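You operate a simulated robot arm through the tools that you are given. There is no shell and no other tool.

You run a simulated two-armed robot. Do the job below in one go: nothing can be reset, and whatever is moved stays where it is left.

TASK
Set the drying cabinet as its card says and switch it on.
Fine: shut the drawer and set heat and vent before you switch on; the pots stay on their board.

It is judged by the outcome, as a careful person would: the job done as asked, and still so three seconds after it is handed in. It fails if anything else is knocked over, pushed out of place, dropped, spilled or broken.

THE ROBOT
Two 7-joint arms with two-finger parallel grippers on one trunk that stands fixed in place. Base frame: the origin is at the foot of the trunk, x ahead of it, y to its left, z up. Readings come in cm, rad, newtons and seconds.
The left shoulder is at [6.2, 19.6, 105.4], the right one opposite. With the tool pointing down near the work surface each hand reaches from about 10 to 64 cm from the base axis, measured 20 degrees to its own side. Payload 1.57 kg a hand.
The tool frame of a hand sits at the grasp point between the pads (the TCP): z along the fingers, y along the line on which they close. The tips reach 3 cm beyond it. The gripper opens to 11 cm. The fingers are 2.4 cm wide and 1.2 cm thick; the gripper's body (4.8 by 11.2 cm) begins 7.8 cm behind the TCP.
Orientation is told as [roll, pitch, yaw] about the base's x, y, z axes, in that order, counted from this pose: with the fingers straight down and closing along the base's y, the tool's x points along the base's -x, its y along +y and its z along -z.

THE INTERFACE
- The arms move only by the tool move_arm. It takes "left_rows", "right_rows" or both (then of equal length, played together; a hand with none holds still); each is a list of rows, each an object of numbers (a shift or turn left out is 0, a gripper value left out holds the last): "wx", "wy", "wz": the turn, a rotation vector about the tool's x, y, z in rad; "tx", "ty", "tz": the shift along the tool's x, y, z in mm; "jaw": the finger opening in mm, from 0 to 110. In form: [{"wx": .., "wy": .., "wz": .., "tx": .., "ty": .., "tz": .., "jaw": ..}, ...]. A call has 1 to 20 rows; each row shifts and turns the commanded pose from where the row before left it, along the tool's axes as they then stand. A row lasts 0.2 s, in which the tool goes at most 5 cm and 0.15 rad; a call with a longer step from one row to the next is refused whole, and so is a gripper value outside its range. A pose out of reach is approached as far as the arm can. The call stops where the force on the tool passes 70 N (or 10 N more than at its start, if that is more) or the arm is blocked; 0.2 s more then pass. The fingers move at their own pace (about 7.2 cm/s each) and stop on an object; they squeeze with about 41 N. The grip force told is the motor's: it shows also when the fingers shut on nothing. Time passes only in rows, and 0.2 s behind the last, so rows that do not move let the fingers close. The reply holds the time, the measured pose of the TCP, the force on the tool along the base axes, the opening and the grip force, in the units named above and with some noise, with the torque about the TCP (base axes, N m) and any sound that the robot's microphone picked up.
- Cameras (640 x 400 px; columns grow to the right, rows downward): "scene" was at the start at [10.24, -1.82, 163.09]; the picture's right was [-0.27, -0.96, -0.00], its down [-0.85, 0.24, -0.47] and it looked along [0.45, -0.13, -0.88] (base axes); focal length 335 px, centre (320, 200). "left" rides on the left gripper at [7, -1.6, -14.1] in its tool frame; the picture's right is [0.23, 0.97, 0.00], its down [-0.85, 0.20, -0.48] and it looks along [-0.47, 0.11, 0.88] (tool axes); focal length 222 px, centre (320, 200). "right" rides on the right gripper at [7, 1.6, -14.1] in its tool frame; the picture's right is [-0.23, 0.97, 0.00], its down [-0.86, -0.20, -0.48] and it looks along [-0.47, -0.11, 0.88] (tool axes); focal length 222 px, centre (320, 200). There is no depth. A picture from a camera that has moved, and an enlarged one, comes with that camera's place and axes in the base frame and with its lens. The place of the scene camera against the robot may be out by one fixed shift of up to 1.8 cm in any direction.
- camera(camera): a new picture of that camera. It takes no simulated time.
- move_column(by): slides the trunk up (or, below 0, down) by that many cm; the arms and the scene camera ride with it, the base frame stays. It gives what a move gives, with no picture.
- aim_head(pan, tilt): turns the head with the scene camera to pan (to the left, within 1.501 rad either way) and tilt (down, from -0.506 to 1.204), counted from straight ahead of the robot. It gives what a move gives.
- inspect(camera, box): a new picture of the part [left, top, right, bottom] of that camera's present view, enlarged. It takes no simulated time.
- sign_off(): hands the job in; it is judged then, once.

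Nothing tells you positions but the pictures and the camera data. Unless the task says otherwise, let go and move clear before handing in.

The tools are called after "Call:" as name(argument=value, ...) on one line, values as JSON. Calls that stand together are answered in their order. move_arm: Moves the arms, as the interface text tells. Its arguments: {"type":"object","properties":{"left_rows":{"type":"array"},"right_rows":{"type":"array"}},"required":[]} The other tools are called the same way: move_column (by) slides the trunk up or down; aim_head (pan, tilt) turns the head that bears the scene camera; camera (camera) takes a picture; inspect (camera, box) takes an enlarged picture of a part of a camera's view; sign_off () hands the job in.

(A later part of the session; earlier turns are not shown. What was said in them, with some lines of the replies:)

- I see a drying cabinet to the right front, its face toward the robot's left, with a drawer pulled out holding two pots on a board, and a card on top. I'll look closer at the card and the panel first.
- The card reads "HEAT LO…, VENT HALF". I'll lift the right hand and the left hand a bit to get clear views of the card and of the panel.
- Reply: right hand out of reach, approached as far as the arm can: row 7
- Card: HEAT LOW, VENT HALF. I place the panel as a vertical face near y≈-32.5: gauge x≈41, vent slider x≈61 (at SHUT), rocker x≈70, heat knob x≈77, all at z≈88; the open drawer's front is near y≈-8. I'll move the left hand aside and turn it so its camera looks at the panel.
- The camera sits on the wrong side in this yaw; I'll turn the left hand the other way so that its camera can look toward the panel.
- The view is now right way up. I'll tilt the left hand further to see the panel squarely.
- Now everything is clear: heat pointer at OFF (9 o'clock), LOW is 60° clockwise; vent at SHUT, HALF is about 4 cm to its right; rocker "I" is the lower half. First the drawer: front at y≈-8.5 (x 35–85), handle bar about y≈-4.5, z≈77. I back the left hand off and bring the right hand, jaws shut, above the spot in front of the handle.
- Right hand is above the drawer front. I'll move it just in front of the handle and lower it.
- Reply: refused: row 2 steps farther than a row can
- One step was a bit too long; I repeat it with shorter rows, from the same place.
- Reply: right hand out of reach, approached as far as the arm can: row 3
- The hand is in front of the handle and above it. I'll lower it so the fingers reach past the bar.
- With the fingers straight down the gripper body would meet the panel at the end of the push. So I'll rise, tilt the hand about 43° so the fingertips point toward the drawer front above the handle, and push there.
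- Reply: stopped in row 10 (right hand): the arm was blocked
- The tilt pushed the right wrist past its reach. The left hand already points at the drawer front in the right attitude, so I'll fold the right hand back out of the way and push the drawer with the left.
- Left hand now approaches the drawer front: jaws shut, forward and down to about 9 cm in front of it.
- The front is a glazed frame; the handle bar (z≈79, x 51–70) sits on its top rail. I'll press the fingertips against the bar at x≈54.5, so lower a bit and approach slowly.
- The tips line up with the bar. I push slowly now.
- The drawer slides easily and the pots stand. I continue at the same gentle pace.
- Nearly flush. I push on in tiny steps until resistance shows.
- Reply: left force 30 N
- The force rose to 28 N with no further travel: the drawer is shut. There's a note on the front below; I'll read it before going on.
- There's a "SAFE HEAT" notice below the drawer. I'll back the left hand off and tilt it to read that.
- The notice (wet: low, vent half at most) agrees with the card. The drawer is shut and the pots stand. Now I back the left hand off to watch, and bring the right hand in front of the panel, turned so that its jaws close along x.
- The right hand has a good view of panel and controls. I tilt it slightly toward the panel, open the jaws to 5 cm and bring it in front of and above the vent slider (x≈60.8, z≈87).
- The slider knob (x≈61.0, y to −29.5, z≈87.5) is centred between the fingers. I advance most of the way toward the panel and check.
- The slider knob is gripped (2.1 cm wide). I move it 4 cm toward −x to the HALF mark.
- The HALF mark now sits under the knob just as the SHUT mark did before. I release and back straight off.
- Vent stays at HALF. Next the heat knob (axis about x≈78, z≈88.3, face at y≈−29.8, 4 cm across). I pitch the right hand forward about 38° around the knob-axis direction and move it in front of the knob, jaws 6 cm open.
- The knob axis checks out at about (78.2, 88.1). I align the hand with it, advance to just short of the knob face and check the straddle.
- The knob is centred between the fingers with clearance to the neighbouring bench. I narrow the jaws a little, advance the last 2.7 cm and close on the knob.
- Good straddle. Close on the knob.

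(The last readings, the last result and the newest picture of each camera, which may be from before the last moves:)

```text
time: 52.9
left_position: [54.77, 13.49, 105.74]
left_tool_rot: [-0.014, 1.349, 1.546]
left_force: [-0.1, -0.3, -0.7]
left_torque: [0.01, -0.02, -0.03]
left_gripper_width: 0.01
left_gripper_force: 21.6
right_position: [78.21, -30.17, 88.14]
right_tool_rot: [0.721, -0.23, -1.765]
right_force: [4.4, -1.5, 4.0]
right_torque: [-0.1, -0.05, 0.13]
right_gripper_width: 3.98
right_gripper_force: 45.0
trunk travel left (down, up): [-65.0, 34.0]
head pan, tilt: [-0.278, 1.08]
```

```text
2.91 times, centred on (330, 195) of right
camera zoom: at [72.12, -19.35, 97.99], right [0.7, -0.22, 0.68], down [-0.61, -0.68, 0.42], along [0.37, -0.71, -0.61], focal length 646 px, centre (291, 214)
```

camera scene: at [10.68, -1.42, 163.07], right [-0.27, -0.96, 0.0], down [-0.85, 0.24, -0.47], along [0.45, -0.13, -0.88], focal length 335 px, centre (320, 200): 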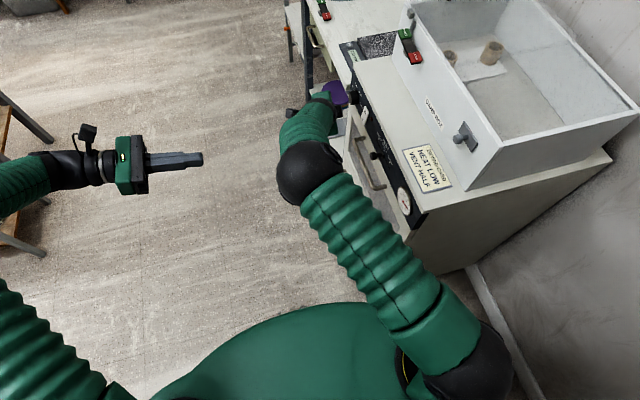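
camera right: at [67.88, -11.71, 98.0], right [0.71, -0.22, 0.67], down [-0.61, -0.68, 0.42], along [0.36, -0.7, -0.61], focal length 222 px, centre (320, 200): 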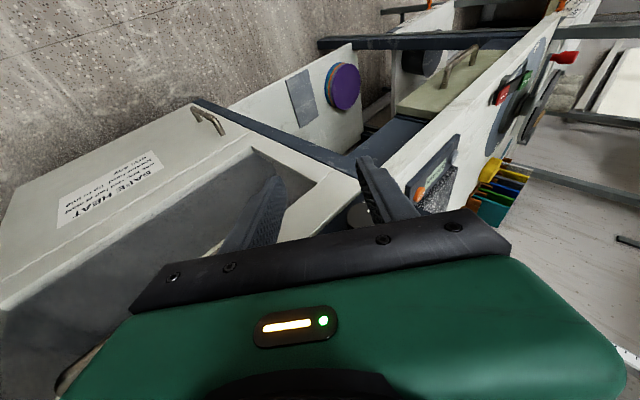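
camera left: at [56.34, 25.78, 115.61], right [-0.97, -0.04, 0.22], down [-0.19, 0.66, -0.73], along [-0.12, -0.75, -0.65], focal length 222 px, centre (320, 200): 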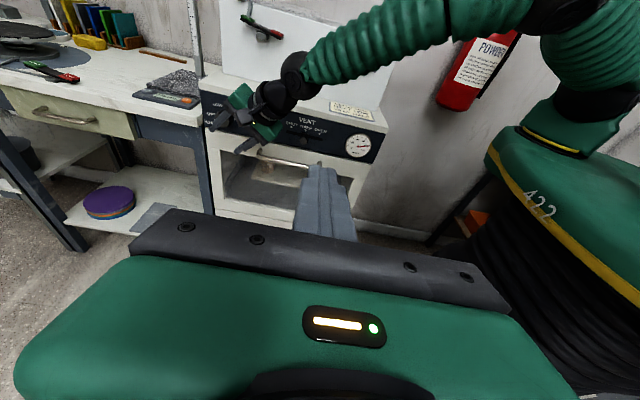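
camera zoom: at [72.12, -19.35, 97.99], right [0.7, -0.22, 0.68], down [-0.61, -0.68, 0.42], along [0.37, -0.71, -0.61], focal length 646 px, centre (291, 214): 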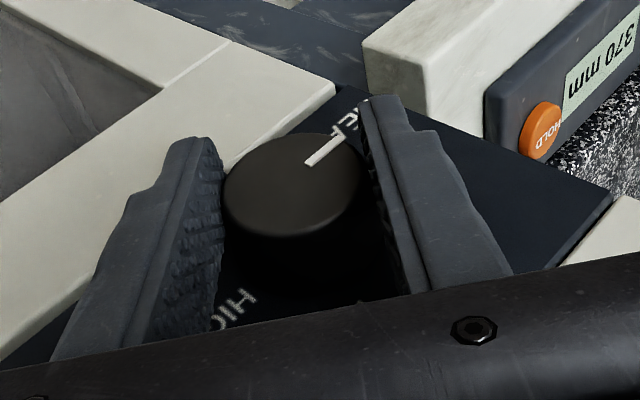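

Firm grip (4.0 cm). I turn it clockwise about the knob axis, about 34°, as the first part of 60°.

Call:
move_arm(right_rows=[{"wx": -0.0955, "wz": 0.02955}, {"wx": -0.0955, "wz": 0.02955}, {"wx": -0.0955, "wz": 0.02955}, {"wx": -0.0955, "wz": 0.02955}, {"wx": -0.0955, "wz": 0.02955}, {"wx": -0.0955, "wz": 0.02955}, {}])

Call:
inspect(camera="right", box=[220, 130, 440, 260])

Call:
inspect(camera="left", box=[190, 60, 340, 160])

```text
time: 54.5
left_position: [54.41, 13.68, 105.87]
left_tool_rot: [-0.022, 1.352, 1.54]
left_force: [0.5, 0.9, 0.7]
left_torque: [0.0, -0.02, 0.01]
left_gripper_width: 0.0
left_gripper_force: 20.8
right_position: [77.8, -30.23, 87.79]
right_tool_rot: [1.299, -0.08, -1.858]
right_force: [-32.8, 12.4, -16.0]
right_torque: [0.54, 0.25, -0.44]
right_gripper_width: 3.97
right_gripper_force: 44.4
trunk travel left (down, up): [-65.0, 34.0]
head pan, tilt: [-0.278, 1.08]
```

```text
2.91 times, centred on (330, 195) of right
camera zoom: at [67.34, -19.36, 92.53], right [0.21, -0.22, 0.95], down [-0.74, -0.68, 0.01], along [0.64, -0.7, -0.3], focal length 646 px, centre (291, 214)
```

zoom: 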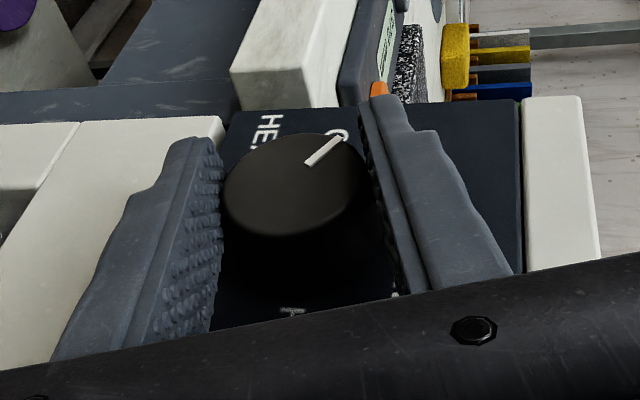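

```text
4.00 times, centred on (265, 110) of left
camera zoom: at [55.97, 25.82, 115.77], right [-0.98, -0.04, 0.22], down [-0.19, 0.66, -0.73], along [-0.11, -0.75, -0.65], focal length 888 px, centre (540, 560)
```

zoom: 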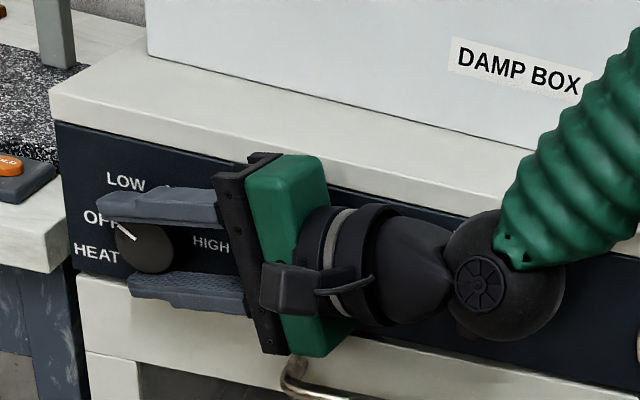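

The knob followed the hand by about 34°. The hand body is nearing the drawer handle, so I release, back off, swing back and re-grip for the rest.

Call:
move_arm(right_rows=[{"jaw": 52}, {"jaw": 52}, {}, {"tx": 19.1, "tz": -5.9}, {"tx": 19.1, "tz": -5.9}, {}])

Call:
inspect(camera="right", box=[220, 130, 440, 260])

Call:
inspect(camera="left", box=[190, 80, 280, 140])

```text
time: 55.9
left_position: [54.7, 13.49, 105.73]
left_tool_rot: [-0.014, 1.348, 1.546]
left_force: [0.5, 0.6, 0.1]
left_torque: [-0.03, -0.02, 0.02]
left_gripper_width: 0.01
left_gripper_force: 21.3
right_position: [78.14, -26.5, 88.09]
right_tool_rot: [1.309, -0.082, -1.86]
right_force: [0.4, 0.8, 0.1]
right_torque: [-0.02, -0.02, 0.03]
right_gripper_width: 5.2
right_gripper_force: 0.1
trunk travel left (down, up): [-65.0, 34.0]
head pan, tilt: [-0.278, 1.08]
```

```text
2.91 times, centred on (330, 195) of right
camera zoom: at [67.64, -15.52, 92.86], right [0.2, -0.22, 0.96], down [-0.74, -0.67, 0.0], along [0.64, -0.71, -0.29], focal length 646 px, centre (291, 214)
```

zoom: 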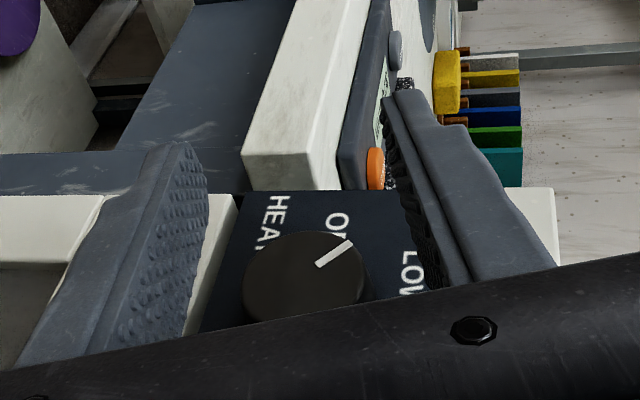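

```text
6.67 times, centred on (235, 110) of left
camera zoom: at [56.17, 25.74, 115.72], right [-0.97, -0.04, 0.22], down [-0.19, 0.66, -0.73], along [-0.11, -0.75, -0.65], focal length 1481 px, centre (887, 800)
```

zoom: 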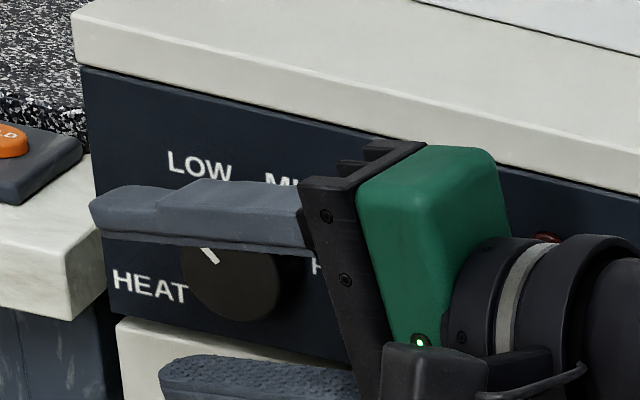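

The knob holds its place part-way. I swing back, re-advance and grip again.

Call:
move_arm(right_rows=[{"wx": 0.1433, "wz": -0.0443}, {"wx": 0.1433, "wz": -0.0443}, {"wx": 0.1433, "wz": -0.0443}, {"wx": 0.1433, "wz": -0.0443}, {}])

Call:
inspect(camera="right", box=[220, 130, 440, 260])

Call:
inspect(camera="left", box=[190, 80, 280, 140])

```text
time: 57.1
left_position: [54.72, 13.37, 105.8]
left_tool_rot: [-0.015, 1.347, 1.546]
left_force: [0.2, -0.5, -0.3]
left_torque: [-0.01, -0.03, 0.02]
left_gripper_width: 0.02
left_gripper_force: 20.9
right_position: [78.3, -26.59, 88.08]
right_tool_rot: [0.717, -0.227, -1.767]
right_force: [0.0, -0.2, 0.3]
right_torque: [-0.01, 0.01, 0.02]
right_gripper_width: 5.18
right_gripper_force: 0.0
trunk travel left (down, up): [-65.0, 34.0]
head pan, tilt: [-0.278, 1.08]
```

```text
2.91 times, centred on (330, 195) of right
camera zoom: at [72.26, -15.69, 97.96], right [0.7, -0.22, 0.68], down [-0.61, -0.68, 0.42], along [0.37, -0.7, -0.61], focal length 646 px, centre (291, 214)
```

zoom: 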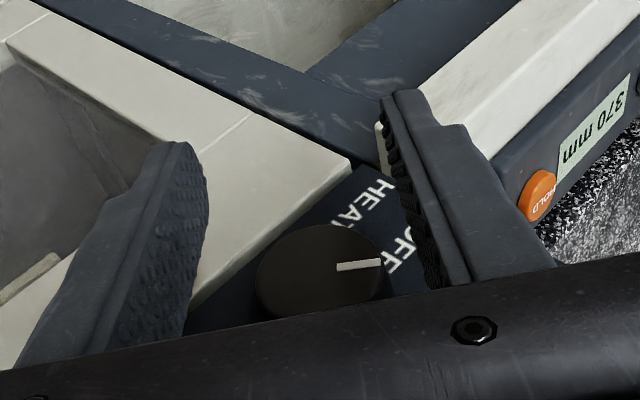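

```text
6.67 times, centred on (235, 110) of left
camera zoom: at [56.16, 25.51, 115.78], right [-0.97, -0.04, 0.22], down [-0.19, 0.66, -0.73], along [-0.11, -0.75, -0.65], focal length 1481 px, centre (887, 800)
```

zoom: 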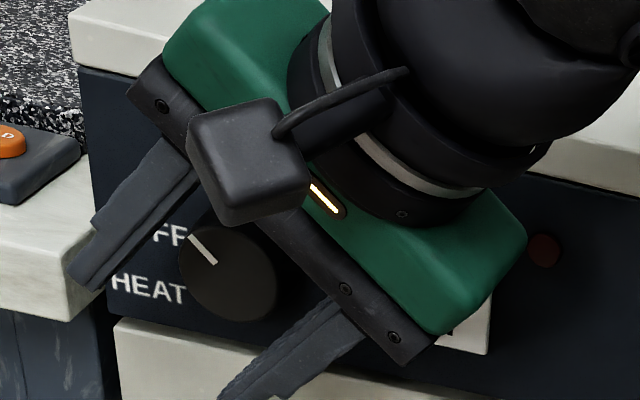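

Call:
inspect(camera="right", box=[295, 195, 375, 245])

Call:
inspect(camera="left", box=[205, 105, 245, 130])

```text
8.00 times, centred on (335, 220) of right
camera zoom: at [72.26, -15.69, 97.96], right [0.7, -0.22, 0.68], down [-0.61, -0.68, 0.42], along [0.37, -0.7, -0.61], focal length 1777 px, centre (200, 40)
```

zoom: 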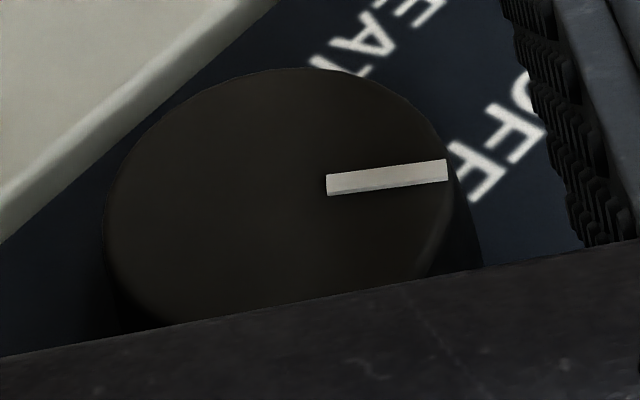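

```text
16.00 times, centred on (225, 118) of left
camera zoom: at [56.16, 25.51, 115.78], right [-0.97, -0.04, 0.22], down [-0.19, 0.66, -0.73], along [-0.11, -0.75, -0.65], focal length 3554 px, centre (1840, 1520)
```

zoom: 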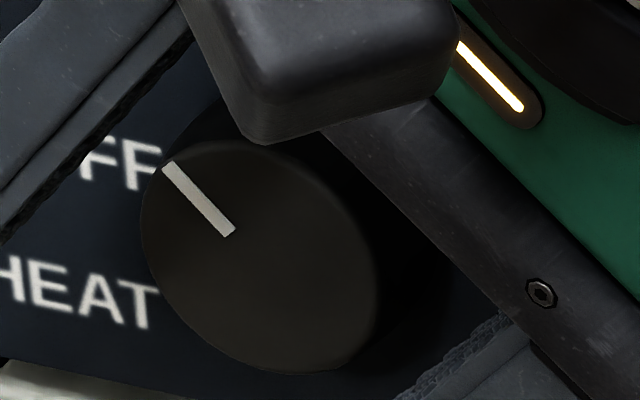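

By both cameras the pointer now stands about 41° up from OFF, so some 19° remain to LOW. I advance again and grip.

Call:
move_arm(right_rows=[{"tx": -17.2, "tz": 5.3, "jaw": 50}, {"tx": -17.2, "tz": 5.3}, {}, {"jaw": 25}, {"jaw": 25}, {}])

Call:
inspect(camera="right", box=[220, 130, 440, 260])

Call:
inspect(camera="left", box=[205, 105, 245, 130])

```text
time: 58.5
left_position: [54.69, 13.38, 105.76]
left_tool_rot: [-0.015, 1.347, 1.547]
left_force: [-0.1, -0.3, 0.8]
left_torque: [0.02, -0.03, 0.0]
left_gripper_width: 0.0
left_gripper_force: 21.4
right_position: [78.13, -30.25, 88.11]
right_tool_rot: [0.718, -0.23, -1.768]
right_force: [1.0, -3.0, -0.7]
right_torque: [-0.25, 0.02, -0.26]
right_gripper_width: 3.96
right_gripper_force: 44.9
trunk travel left (down, up): [-65.0, 34.0]
head pan, tilt: [-0.278, 1.08]
```

```text
2.91 times, centred on (330, 195) of right
camera zoom: at [72.19, -19.31, 97.99], right [0.7, -0.22, 0.68], down [-0.61, -0.67, 0.42], along [0.36, -0.71, -0.61], focal length 646 px, centre (291, 214)
```

zoom: 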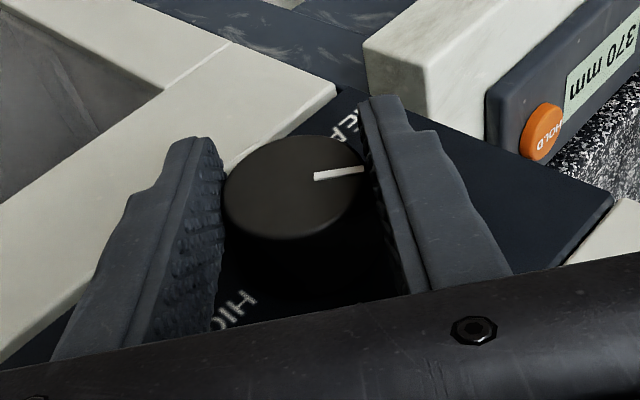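

```text
16.00 times, centred on (225, 118) of left
camera zoom: at [56.2, 25.57, 115.74], right [-0.97, -0.04, 0.22], down [-0.19, 0.66, -0.73], along [-0.11, -0.75, -0.65], focal length 3554 px, centre (1840, 1520)
```

zoom: 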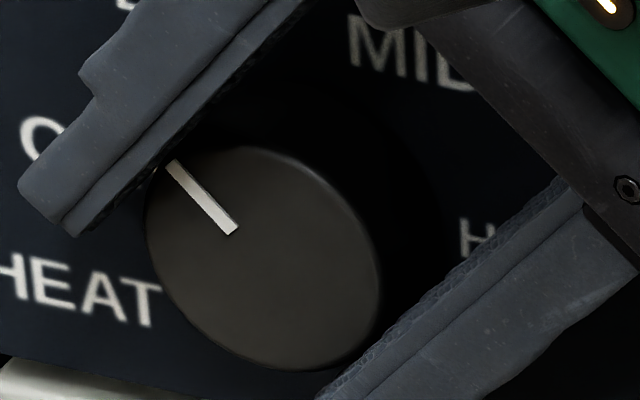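

Gripped again. The pointer is at about 43°, so I turn 17° more, with a small shift to keep the knob axis still.

Call:
move_arm(right_rows=[{"wx": -0.0573, "wz": 0.01773, "ty": -0.4}, {"wx": -0.0573, "wz": 0.01773, "ty": -0.4}, {"wx": -0.0573, "wz": 0.01773, "ty": -0.4}, {"wx": -0.0573, "wz": 0.01773, "ty": -0.4}, {"wx": -0.0573, "wz": 0.01773, "ty": -0.4}, {}])

Call:
inspect(camera="right", box=[220, 130, 440, 260])

Call:
inspect(camera="left", box=[205, 105, 245, 130])

```text
time: 59.9
left_position: [54.57, 13.52, 105.78]
left_tool_rot: [-0.02, 1.347, 1.543]
left_force: [0.3, -0.1, 0.5]
left_torque: [-0.02, 0.04, -0.01]
left_gripper_width: 0.01
left_gripper_force: 21.0
right_position: [78.17, -30.04, 87.95]
right_tool_rot: [1.017, -0.161, -1.828]
right_force: [-8.9, -3.2, -0.3]
right_torque: [-0.55, 0.06, -0.62]
right_gripper_width: 3.97
right_gripper_force: 44.9
trunk travel left (down, up): [-65.0, 34.0]
head pan, tilt: [-0.278, 1.08]
```

```text
2.91 times, centred on (330, 195) of right
camera zoom: at [69.37, -19.27, 95.54], right [0.47, -0.22, 0.85], down [-0.71, -0.67, 0.22], along [0.53, -0.7, -0.47], focal length 646 px, centre (291, 214)
```

zoom: 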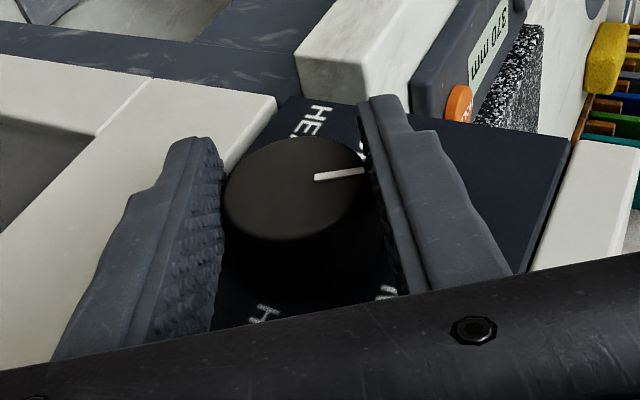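

```text
16.00 times, centred on (225, 118) of left
camera zoom: at [56.07, 25.59, 115.81], right [-0.98, -0.04, 0.22], down [-0.19, 0.66, -0.73], along [-0.11, -0.75, -0.65], focal length 3554 px, centre (1840, 1520)
```

zoom: 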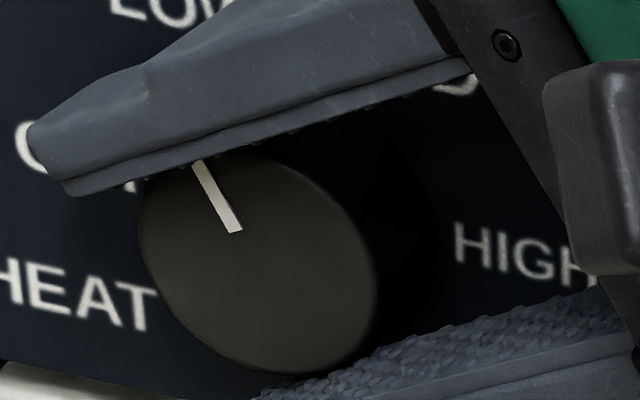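

The pointer now reads about 61°, right on LOW. I relieve the small side load and open gently.

Call:
move_arm(right_rows=[{"tx": -0.3, "ty": -0.6, "tz": -0.9}, {}, {"jaw": 40}, {"jaw": 42}, {"jaw": 46}, {"jaw": 52}, {}])

Call:
inspect(camera="left", box=[205, 105, 245, 130])

Call:
inspect(camera="right", box=[220, 130, 440, 260])

```text
time: 61.5
left_position: [54.74, 13.41, 105.8]
left_tool_rot: [-0.012, 1.35, 1.545]
left_force: [0.3, 0.3, -0.2]
left_torque: [0.0, 0.0, -0.02]
left_gripper_width: 0.0
left_gripper_force: 21.3
right_position: [77.99, -29.92, 87.79]
right_tool_rot: [1.016, -0.162, -1.826]
right_force: [0.5, 0.3, 0.5]
right_torque: [0.0, -0.04, -0.01]
right_gripper_width: 5.19
right_gripper_force: 0.0
trunk travel left (down, up): [-65.0, 34.0]
head pan, tilt: [-0.278, 1.08]
```

```text
16.00 times, centred on (225, 118) of left
camera zoom: at [56.18, 25.66, 115.74], right [-0.97, -0.04, 0.22], down [-0.19, 0.66, -0.73], along [-0.11, -0.75, -0.65], focal length 3554 px, centre (1840, 1520)
```

zoom: 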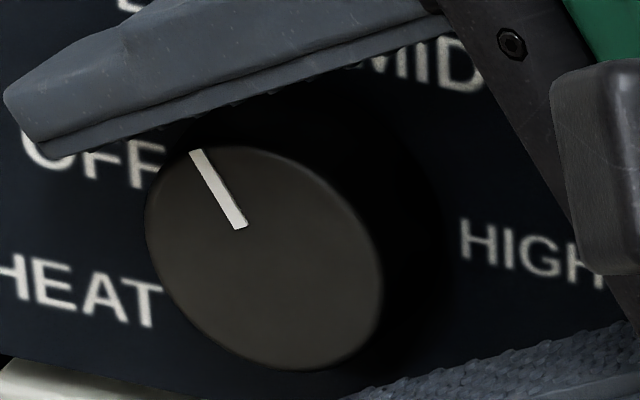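

```text
2.91 times, centred on (330, 195) of right
camera zoom: at [69.34, -19.11, 95.56], right [0.47, -0.22, 0.85], down [-0.7, -0.68, 0.22], along [0.53, -0.7, -0.47], focal length 646 px, centre (291, 214)
```

zoom: 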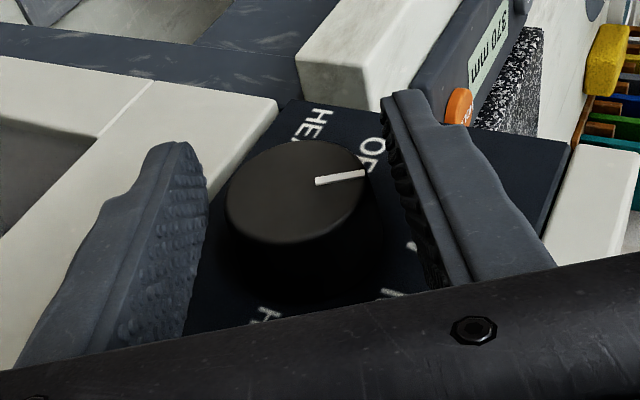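

The pointer stays at 61° ≈ LOW. I back straight off and take a clear look at the whole panel.

Call:
move_arm(right_rows=[{"tx": 14, "tz": -4.3}, {"tx": 28, "tz": -8.7}, {"tx": 30, "tz": -9.3}, {"tx": 20, "ty": -16, "tz": -24}, {"ty": -16, "tz": -24}, {"ty": -16, "tz": -24}])

Call:
inspect(camera="left", box=[195, 80, 395, 190])

Call:
inspect(camera="left", box=[195, 90, 275, 140])

Call:
camera(camera="right")

```text
time: 62.9
left_position: [54.67, 13.54, 105.83]
left_tool_rot: [-0.016, 1.348, 1.545]
left_force: [-0.7, 0.4, -0.2]
left_torque: [0.02, 0.02, 0.02]
left_gripper_width: 0.0
left_gripper_force: 21.4
right_position: [70.15, -18.22, 87.23]
right_tool_rot: [1.017, -0.163, -1.826]
right_force: [0.3, -0.2, -0.1]
right_torque: [0.01, 0.02, 0.02]
right_gripper_width: 5.22
right_gripper_force: 0.1
trunk travel left (down, up): [-65.0, 34.0]
head pan, tilt: [-0.278, 1.08]
```

```text
3.20 times, centred on (295, 135) of left
camera zoom: at [56.13, 25.72, 115.75], right [-0.98, -0.04, 0.22], down [-0.19, 0.66, -0.73], along [-0.11, -0.75, -0.65], focal length 711 px, centre (400, 408)
```

zoom: 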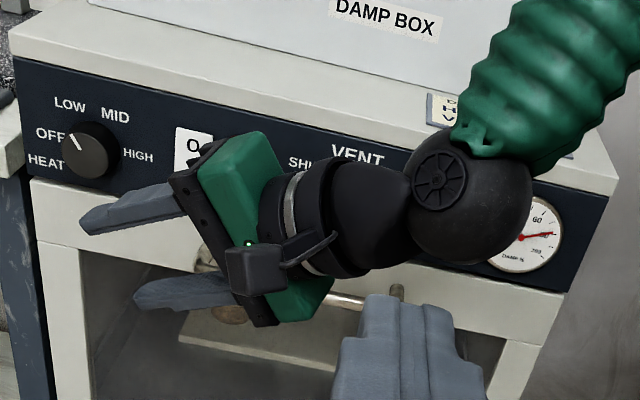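

```text
8.00 times, centred on (235, 115) of left
camera zoom: at [56.13, 25.72, 115.75], right [-0.98, -0.04, 0.22], down [-0.19, 0.66, -0.73], along [-0.11, -0.75, -0.65], focal length 1777 px, centre (1000, 880)
```

zoom: 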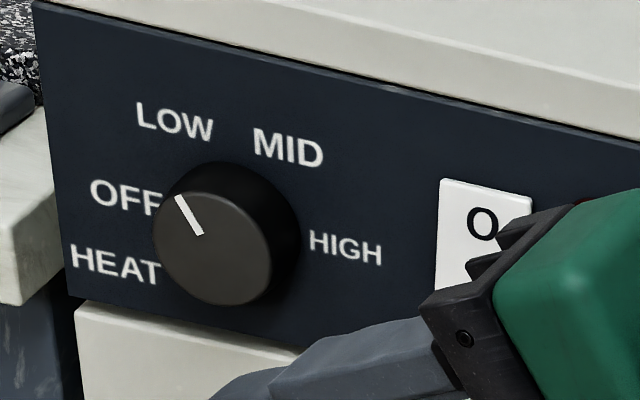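

```text
taken
camera right: at [61.49, -7.32, 94.89], right [0.47, -0.22, 0.85], down [-0.7, -0.67, 0.22], along [0.53, -0.71, -0.47], focal length 222 px, centre (320, 200)
```

right: 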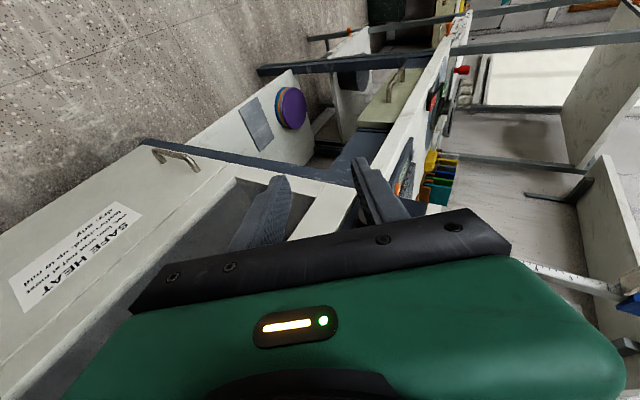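

Heat is on LOW and vent on HALF. Now the power switch: its "I" is the lower half (about x 70.6, z 86.3). I shut the right jaws, tilt more toward the panel, and bring the closed tips a few cm in front of that spot.

Call:
move_arm(right_rows=[{"jaw": 0, "wy": -0.15}, {"wy": -0.15}, {}, {"tx": -36.7, "ty": -2.6, "tz": 19.6}, {"tx": -36.7, "ty": -2.6, "tz": 19.6}, {}])

Call:
inspect(camera="left", box=[195, 80, 345, 170])

Call:
inspect(camera="right", box=[200, 120, 440, 260])

```text
time: 64.3
left_position: [54.63, 13.5, 105.71]
left_tool_rot: [-0.014, 1.349, 1.547]
left_force: [0.0, -0.3, 0.2]
left_torque: [0.02, -0.01, 0.03]
left_gripper_width: 0.0
left_gripper_force: 21.1
right_position: [69.08, -26.69, 87.36]
right_tool_rot: [1.079, -0.312, -2.095]
right_force: [-0.1, 1.0, -0.1]
right_torque: [0.01, -0.02, 0.0]
right_gripper_width: 0.0
right_gripper_force: 21.1
trunk travel left (down, up): [-65.0, 34.0]
head pan, tilt: [-0.278, 1.08]
```

```text
4.27 times, centred on (270, 125) of left
camera zoom: at [56.19, 25.74, 115.72], right [-0.97, -0.04, 0.22], down [-0.19, 0.66, -0.73], along [-0.11, -0.75, -0.65], focal length 948 px, centre (533, 520)
```

zoom: 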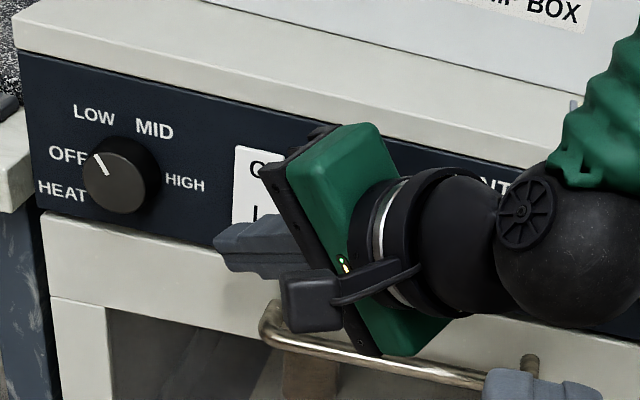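

```text
2.67 times, centred on (320, 190) of right
camera zoom: at [63.49, -12.9, 93.05], right [0.42, -0.19, 0.89], down [-0.85, -0.43, 0.31], along [0.33, -0.88, -0.34], focal length 592 px, centre (320, 227)
```

zoom: 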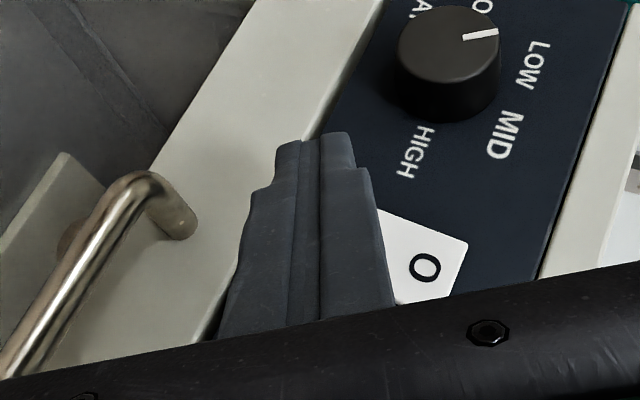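

The tip corner is lined up with "I" at about (70.6, 86.4). I press in slowly, straight toward the panel.

Call:
move_arm(right_rows=[{"tx": -4.1, "tz": 2.8}, {"tx": -4.1, "tz": 2.8}, {"tx": -4.1, "tz": 2.8}, {"tx": -3.3, "tz": 2.3}, {}])

Call:
inspect(camera="left", box=[225, 100, 305, 150])

Call:
inspect(camera="right", box=[200, 120, 440, 260])

```text
time: 65.5
left_position: [54.68, 13.45, 105.89]
left_tool_rot: [-0.013, 1.35, 1.546]
left_force: [0.6, 0.1, 0.1]
left_torque: [-0.01, 0.03, 0.01]
left_gripper_width: 0.01
left_gripper_force: 21.3
right_position: [69.04, -28.58, 87.52]
right_tool_rot: [1.078, -0.313, -2.092]
right_force: [0.5, 0.0, -0.3]
right_torque: [0.0, 0.05, -0.03]
right_gripper_width: 0.01
right_gripper_force: 21.1
trunk travel left (down, up): [-65.0, 34.0]
head pan, tilt: [-0.278, 1.08]
```

```text
8.00 times, centred on (265, 125) of left
camera zoom: at [56.18, 25.69, 115.73], right [-0.97, -0.04, 0.22], down [-0.19, 0.66, -0.73], along [-0.11, -0.75, -0.65], focal length 1777 px, centre (760, 800)
```

zoom: 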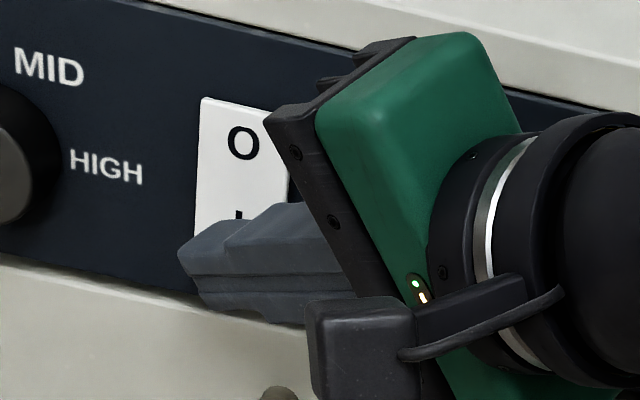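

```text
2.67 times, centred on (320, 190) of right
camera zoom: at [63.41, -14.76, 93.05], right [0.42, -0.19, 0.89], down [-0.85, -0.44, 0.31], along [0.33, -0.88, -0.34], focal length 592 px, centre (320, 227)
```

zoom: 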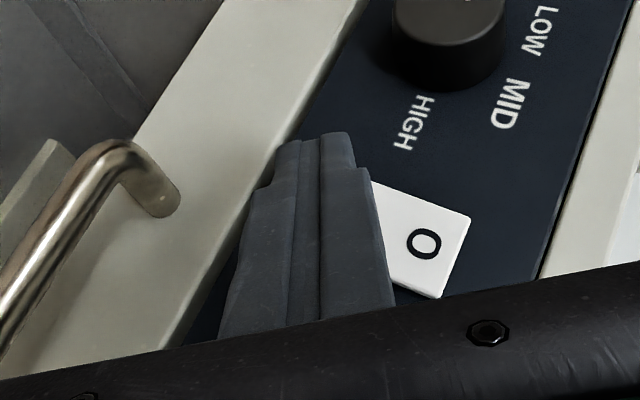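

Call:
move_arm(right_rows=[{"tx": -1.65, "tz": 1.13}, {"tx": -1.65, "tz": 1.13}, {"tx": -1.65, "tz": 1.13}, {}])

Call:
inspect(camera="left", box=[225, 100, 305, 150])

```text
time: 66.5
left_position: [54.72, 13.43, 105.69]
left_tool_rot: [-0.014, 1.349, 1.547]
left_force: [-0.4, -0.2, -0.3]
left_torque: [-0.01, 0.0, -0.02]
left_gripper_width: 0.0
left_gripper_force: 21.7
right_position: [68.95, -29.12, 87.41]
right_tool_rot: [1.08, -0.312, -2.093]
right_force: [0.3, 0.6, -0.4]
right_torque: [0.0, -0.02, -0.01]
right_gripper_width: 0.0
right_gripper_force: 21.2
trunk travel left (down, up): [-65.0, 34.0]
head pan, tilt: [-0.278, 1.08]
```

```text
8.00 times, centred on (265, 125) of left
camera zoom: at [56.18, 25.7, 115.73], right [-0.97, -0.04, 0.22], down [-0.19, 0.66, -0.73], along [-0.11, -0.75, -0.65], focal length 1777 px, centre (760, 800)
```

zoom: 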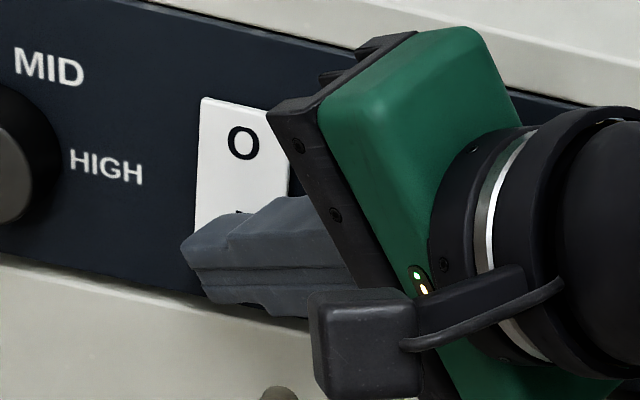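

Call:
move_arm(right_rows=[{"tx": -1.65, "tz": 1.13}, {"tx": -1.65, "tz": 1.13}, {}])

Call:
inspect(camera="left", box=[225, 100, 305, 150])

```text
time: 67.3
left_position: [54.53, 13.48, 105.85]
left_tool_rot: [-0.015, 1.349, 1.547]
left_force: [-0.9, -0.1, 0.4]
left_torque: [0.0, -0.03, 0.0]
left_gripper_width: 0.0
left_gripper_force: 21.4
right_position: [68.94, -29.7, 87.26]
right_tool_rot: [1.078, -0.313, -2.093]
right_force: [-0.1, 0.8, -0.6]
right_torque: [-0.03, 0.0, -0.01]
right_gripper_width: 0.0
right_gripper_force: 21.0
trunk travel left (down, up): [-65.0, 34.0]
head pan, tilt: [-0.278, 1.08]
```

```text
8.00 times, centred on (265, 125) of left
camera zoom: at [56.17, 25.69, 115.73], right [-0.97, -0.04, 0.22], down [-0.19, 0.66, -0.73], along [-0.11, -0.75, -0.65], focal length 1777 px, centre (760, 800)
```

zoom: 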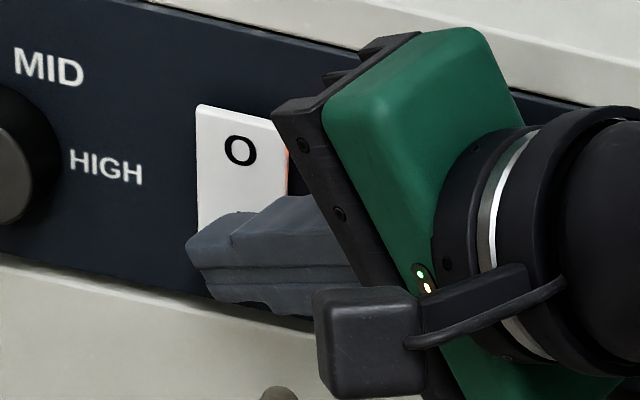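

The rocker has tipped and a red glow appears by it. I back off straight and check.

Call:
move_arm(right_rows=[{"tx": 8.2, "tz": -5.7}, {"tx": 24.7, "tz": -17}, {"tx": 33, "tz": -22.6}, {"tx": 33, "tz": -22.6}, {"tx": 10, "tz": -40}, {"tx": 10, "tz": -40}, {"tx": 10, "tz": -40}])

Call:
inspect(camera="left", box=[195, 80, 395, 190])

Call:
camera(camera="scene")

```text
time: 68.9
left_position: [54.62, 13.51, 105.83]
left_tool_rot: [-0.018, 1.35, 1.543]
left_force: [-0.8, -1.0, 0.7]
left_torque: [0.03, 0.01, -0.02]
left_gripper_width: 0.0
left_gripper_force: 21.8
right_position: [62.12, -8.19, 92.21]
right_tool_rot: [1.079, -0.314, -2.091]
right_force: [-0.5, 0.3, 0.5]
right_torque: [-0.03, -0.01, -0.03]
right_gripper_width: 0.03
right_gripper_force: 21.3
trunk travel left (down, up): [-65.0, 34.0]
head pan, tilt: [-0.278, 1.08]
```

```text
3.20 times, centred on (295, 135) of left
camera zoom: at [56.11, 25.86, 115.72], right [-0.98, -0.04, 0.22], down [-0.19, 0.66, -0.73], along [-0.11, -0.75, -0.65], focal length 711 px, centre (400, 408)
```

zoom: 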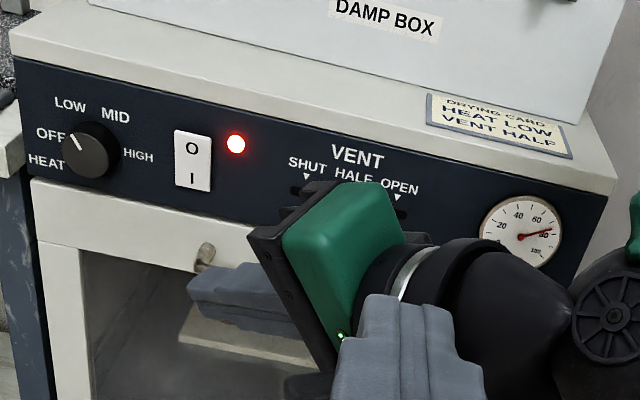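

```text
taken
camera scene: at [10.3, -1.25, 163.09], right [-0.27, -0.96, 0.0], down [-0.85, 0.24, -0.47], along [0.45, -0.13, -0.88], focal length 335 px, centre (320, 200)
```

scene: 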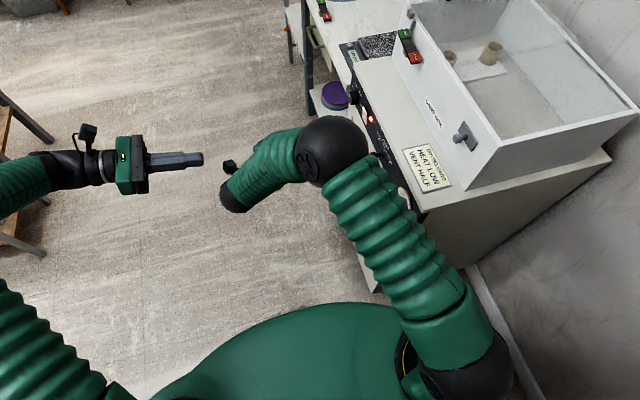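

The lamp is lit. I back the left hand away first, then move the right hand clear to get an unobstructed view.

Call:
move_arm(left_rows=[{"tz": -30}, {"tz": -40}, {"tz": -30}, {}, {}, {}], right_rows=[{}, {}, {"wy": 0.15}, {"wy": 0.15}, {"ty": 30, "tz": -25}, {"ty": 30, "tz": -25}])

Call:
camera(camera="scene")

Call:
camera(camera="left")

```text
time: 70.3
left_position: [54.59, 23.6, 107.79]
left_tool_rot: [-0.018, 1.352, 1.543]
left_force: [0.2, -0.1, -0.2]
left_torque: [-0.03, 0.01, 0.02]
left_gripper_width: 0.0
left_gripper_force: 21.0
right_position: [61.27, -6.32, 99.73]
right_tool_rot: [1.019, -0.163, -1.825]
right_force: [-0.8, 1.0, -0.3]
right_torque: [0.01, 0.01, -0.04]
right_gripper_width: 0.01
right_gripper_force: 21.9
trunk travel left (down, up): [-65.0, 34.0]
head pan, tilt: [-0.278, 1.08]
```

```text
taken
camera scene: at [10.16, -1.1, 163.1], right [-0.27, -0.96, 0.0], down [-0.85, 0.24, -0.47], along [0.45, -0.13, -0.88], focal length 335 px, centre (320, 200)
```

scene: 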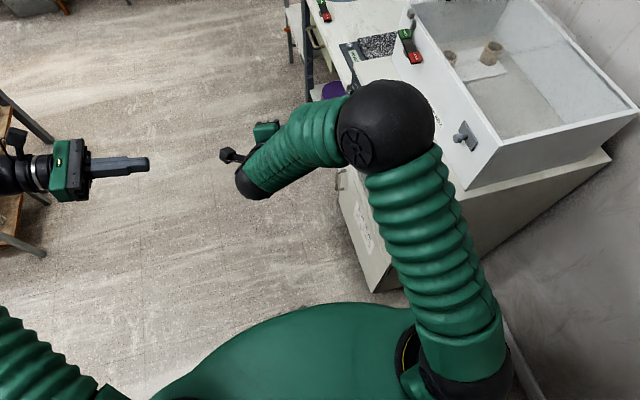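

```text
taken
camera left: at [56.06, 35.91, 117.8], right [-0.98, -0.04, 0.22], down [-0.19, 0.66, -0.73], along [-0.11, -0.75, -0.65], focal length 222 px, centre (320, 200)
```

left: 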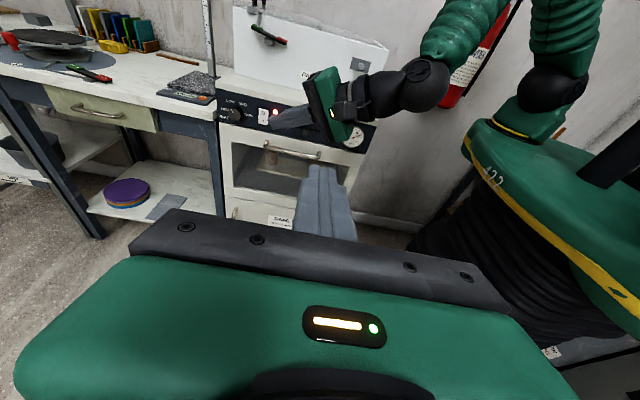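

Call:
move_arm(right_rows=[{"tx": -13.3, "tz": -43}, {"tx": -13.3, "tz": -43}, {"ty": 40}, {"ty": 20}])

Call:
camera(camera="left")

Call:
inspect(camera="left", box=[210, 80, 390, 210])

Call:
camera(camera="scene")

```text
time: 71.3
left_position: [54.72, 23.28, 107.83]
left_tool_rot: [-0.015, 1.351, 1.545]
left_force: [0.0, 0.4, 0.1]
left_torque: [0.03, 0.01, 0.0]
left_gripper_width: 0.01
left_gripper_force: 21.8
right_position: [57.17, -6.64, 109.45]
right_tool_rot: [1.015, -0.163, -1.827]
right_force: [-0.5, 0.9, 0.3]
right_torque: [-0.02, -0.02, -0.01]
right_gripper_width: 0.01
right_gripper_force: 21.4
trunk travel left (down, up): [-65.0, 34.0]
head pan, tilt: [-0.278, 1.08]
```

```text
taken
camera left: at [56.2, 35.59, 117.85], right [-0.98, -0.04, 0.22], down [-0.19, 0.66, -0.73], along [-0.11, -0.75, -0.65], focal length 222 px, centre (320, 200)
```

left: 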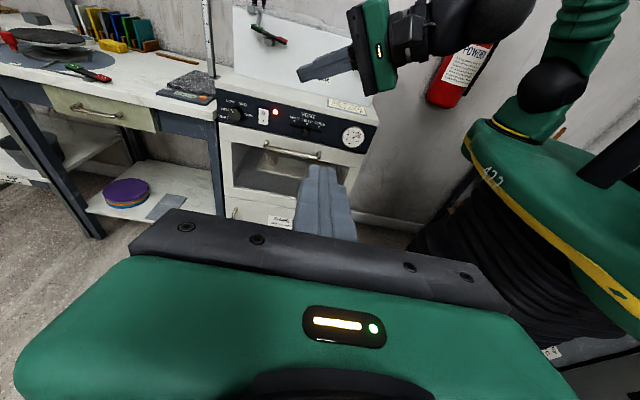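

```text
3.08 times, centred on (300, 145) of left
camera zoom: at [56.2, 35.59, 117.85], right [-0.98, -0.04, 0.22], down [-0.19, 0.66, -0.73], along [-0.11, -0.75, -0.65], focal length 684 px, centre (382, 369)
```

zoom: 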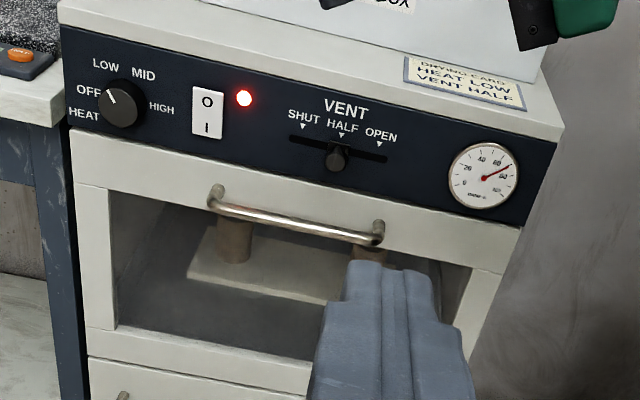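

```text
taken
camera scene: at [10.35, -1.39, 163.09], right [-0.27, -0.96, 0.0], down [-0.85, 0.24, -0.47], along [0.45, -0.13, -0.88], focal length 335 px, centre (320, 200)
```

scene: 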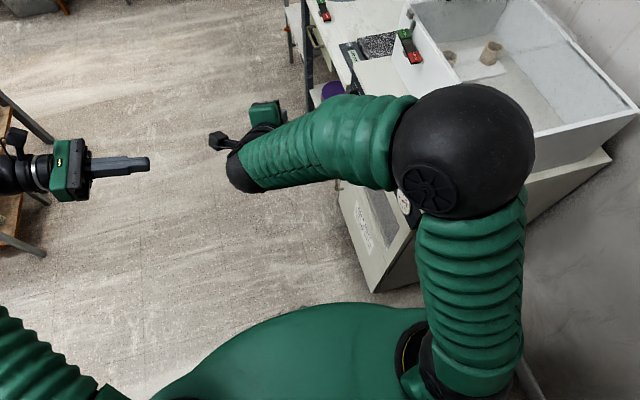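

Heat LOW, vent HALF, lamp on, drawer shut. A last close look at the settings and the pots.

Call:
inspect(camera="left", box=[210, 85, 300, 145])

Call:
inspect(camera="left", box=[280, 95, 370, 155])

Call:
inspect(camera="left", box=[225, 125, 365, 215])

```text
6.67 times, centred on (255, 115) of left
camera zoom: at [56.2, 35.59, 117.85], right [-0.98, -0.04, 0.22], down [-0.19, 0.66, -0.73], along [-0.11, -0.75, -0.65], focal length 1481 px, centre (753, 767)
```

zoom: 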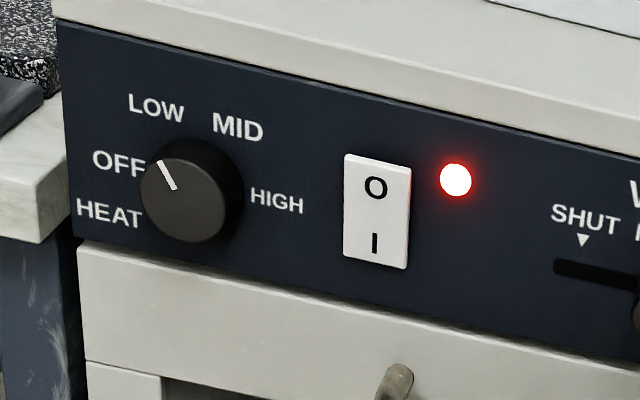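

```text
6.67 times, centred on (325, 125) of left
camera zoom: at [56.2, 35.59, 117.85], right [-0.98, -0.04, 0.22], down [-0.19, 0.66, -0.73], along [-0.11, -0.75, -0.65], focal length 1481 px, centre (287, 700)
```

zoom: 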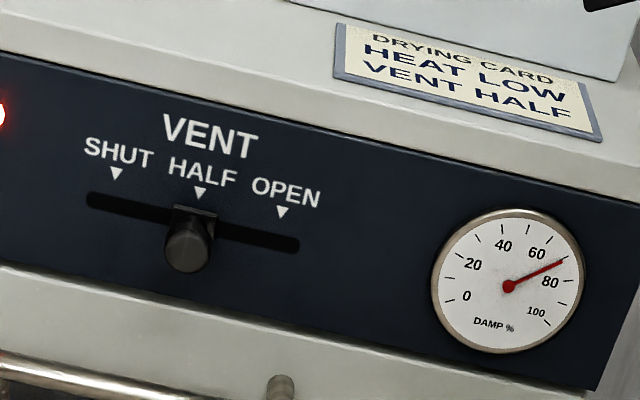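

```text
4.44 times, centred on (295, 170) of left
camera zoom: at [56.2, 35.59, 117.85], right [-0.98, -0.04, 0.22], down [-0.19, 0.66, -0.73], along [-0.11, -0.75, -0.65], focal length 987 px, centre (431, 333)
```

zoom: 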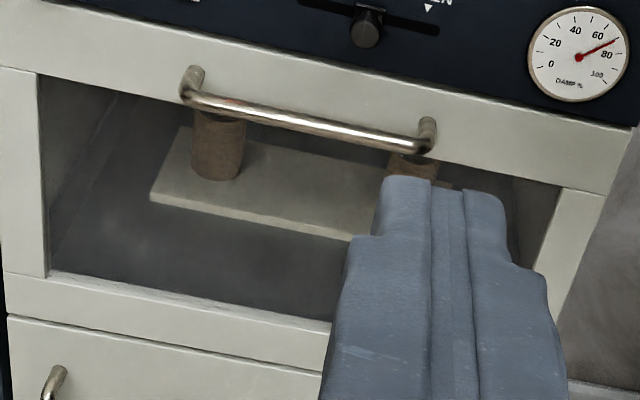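

The drawer is shut flush with both pots standing on their board. Heat points to LOW, the vent slider sits at HALF, and the switch is at I with the lamp lit. Both hands are clear, so I hand the job in.

Call:
sign_off()

```text
The job is handed in.
```

The drying cabinet is set as its card says and switched on. The drawer is shut, heat is on LOW, the vent is at HALF, and the switch is at I with its red lamp lit.

I set heat and vent before switching on. In the last pictures the pots were standing on their board behind the drawer's glass. The second pot was partly hidden by the left gripper then, but it was upright when I looked just after shutting the drawer.

The "SAFE HEAT" notice on the lower door says wet pots should have low heat and the vent half open at most, which agrees with the card. Nothing else was moved or touched, and both hands are clear of the cabinet.
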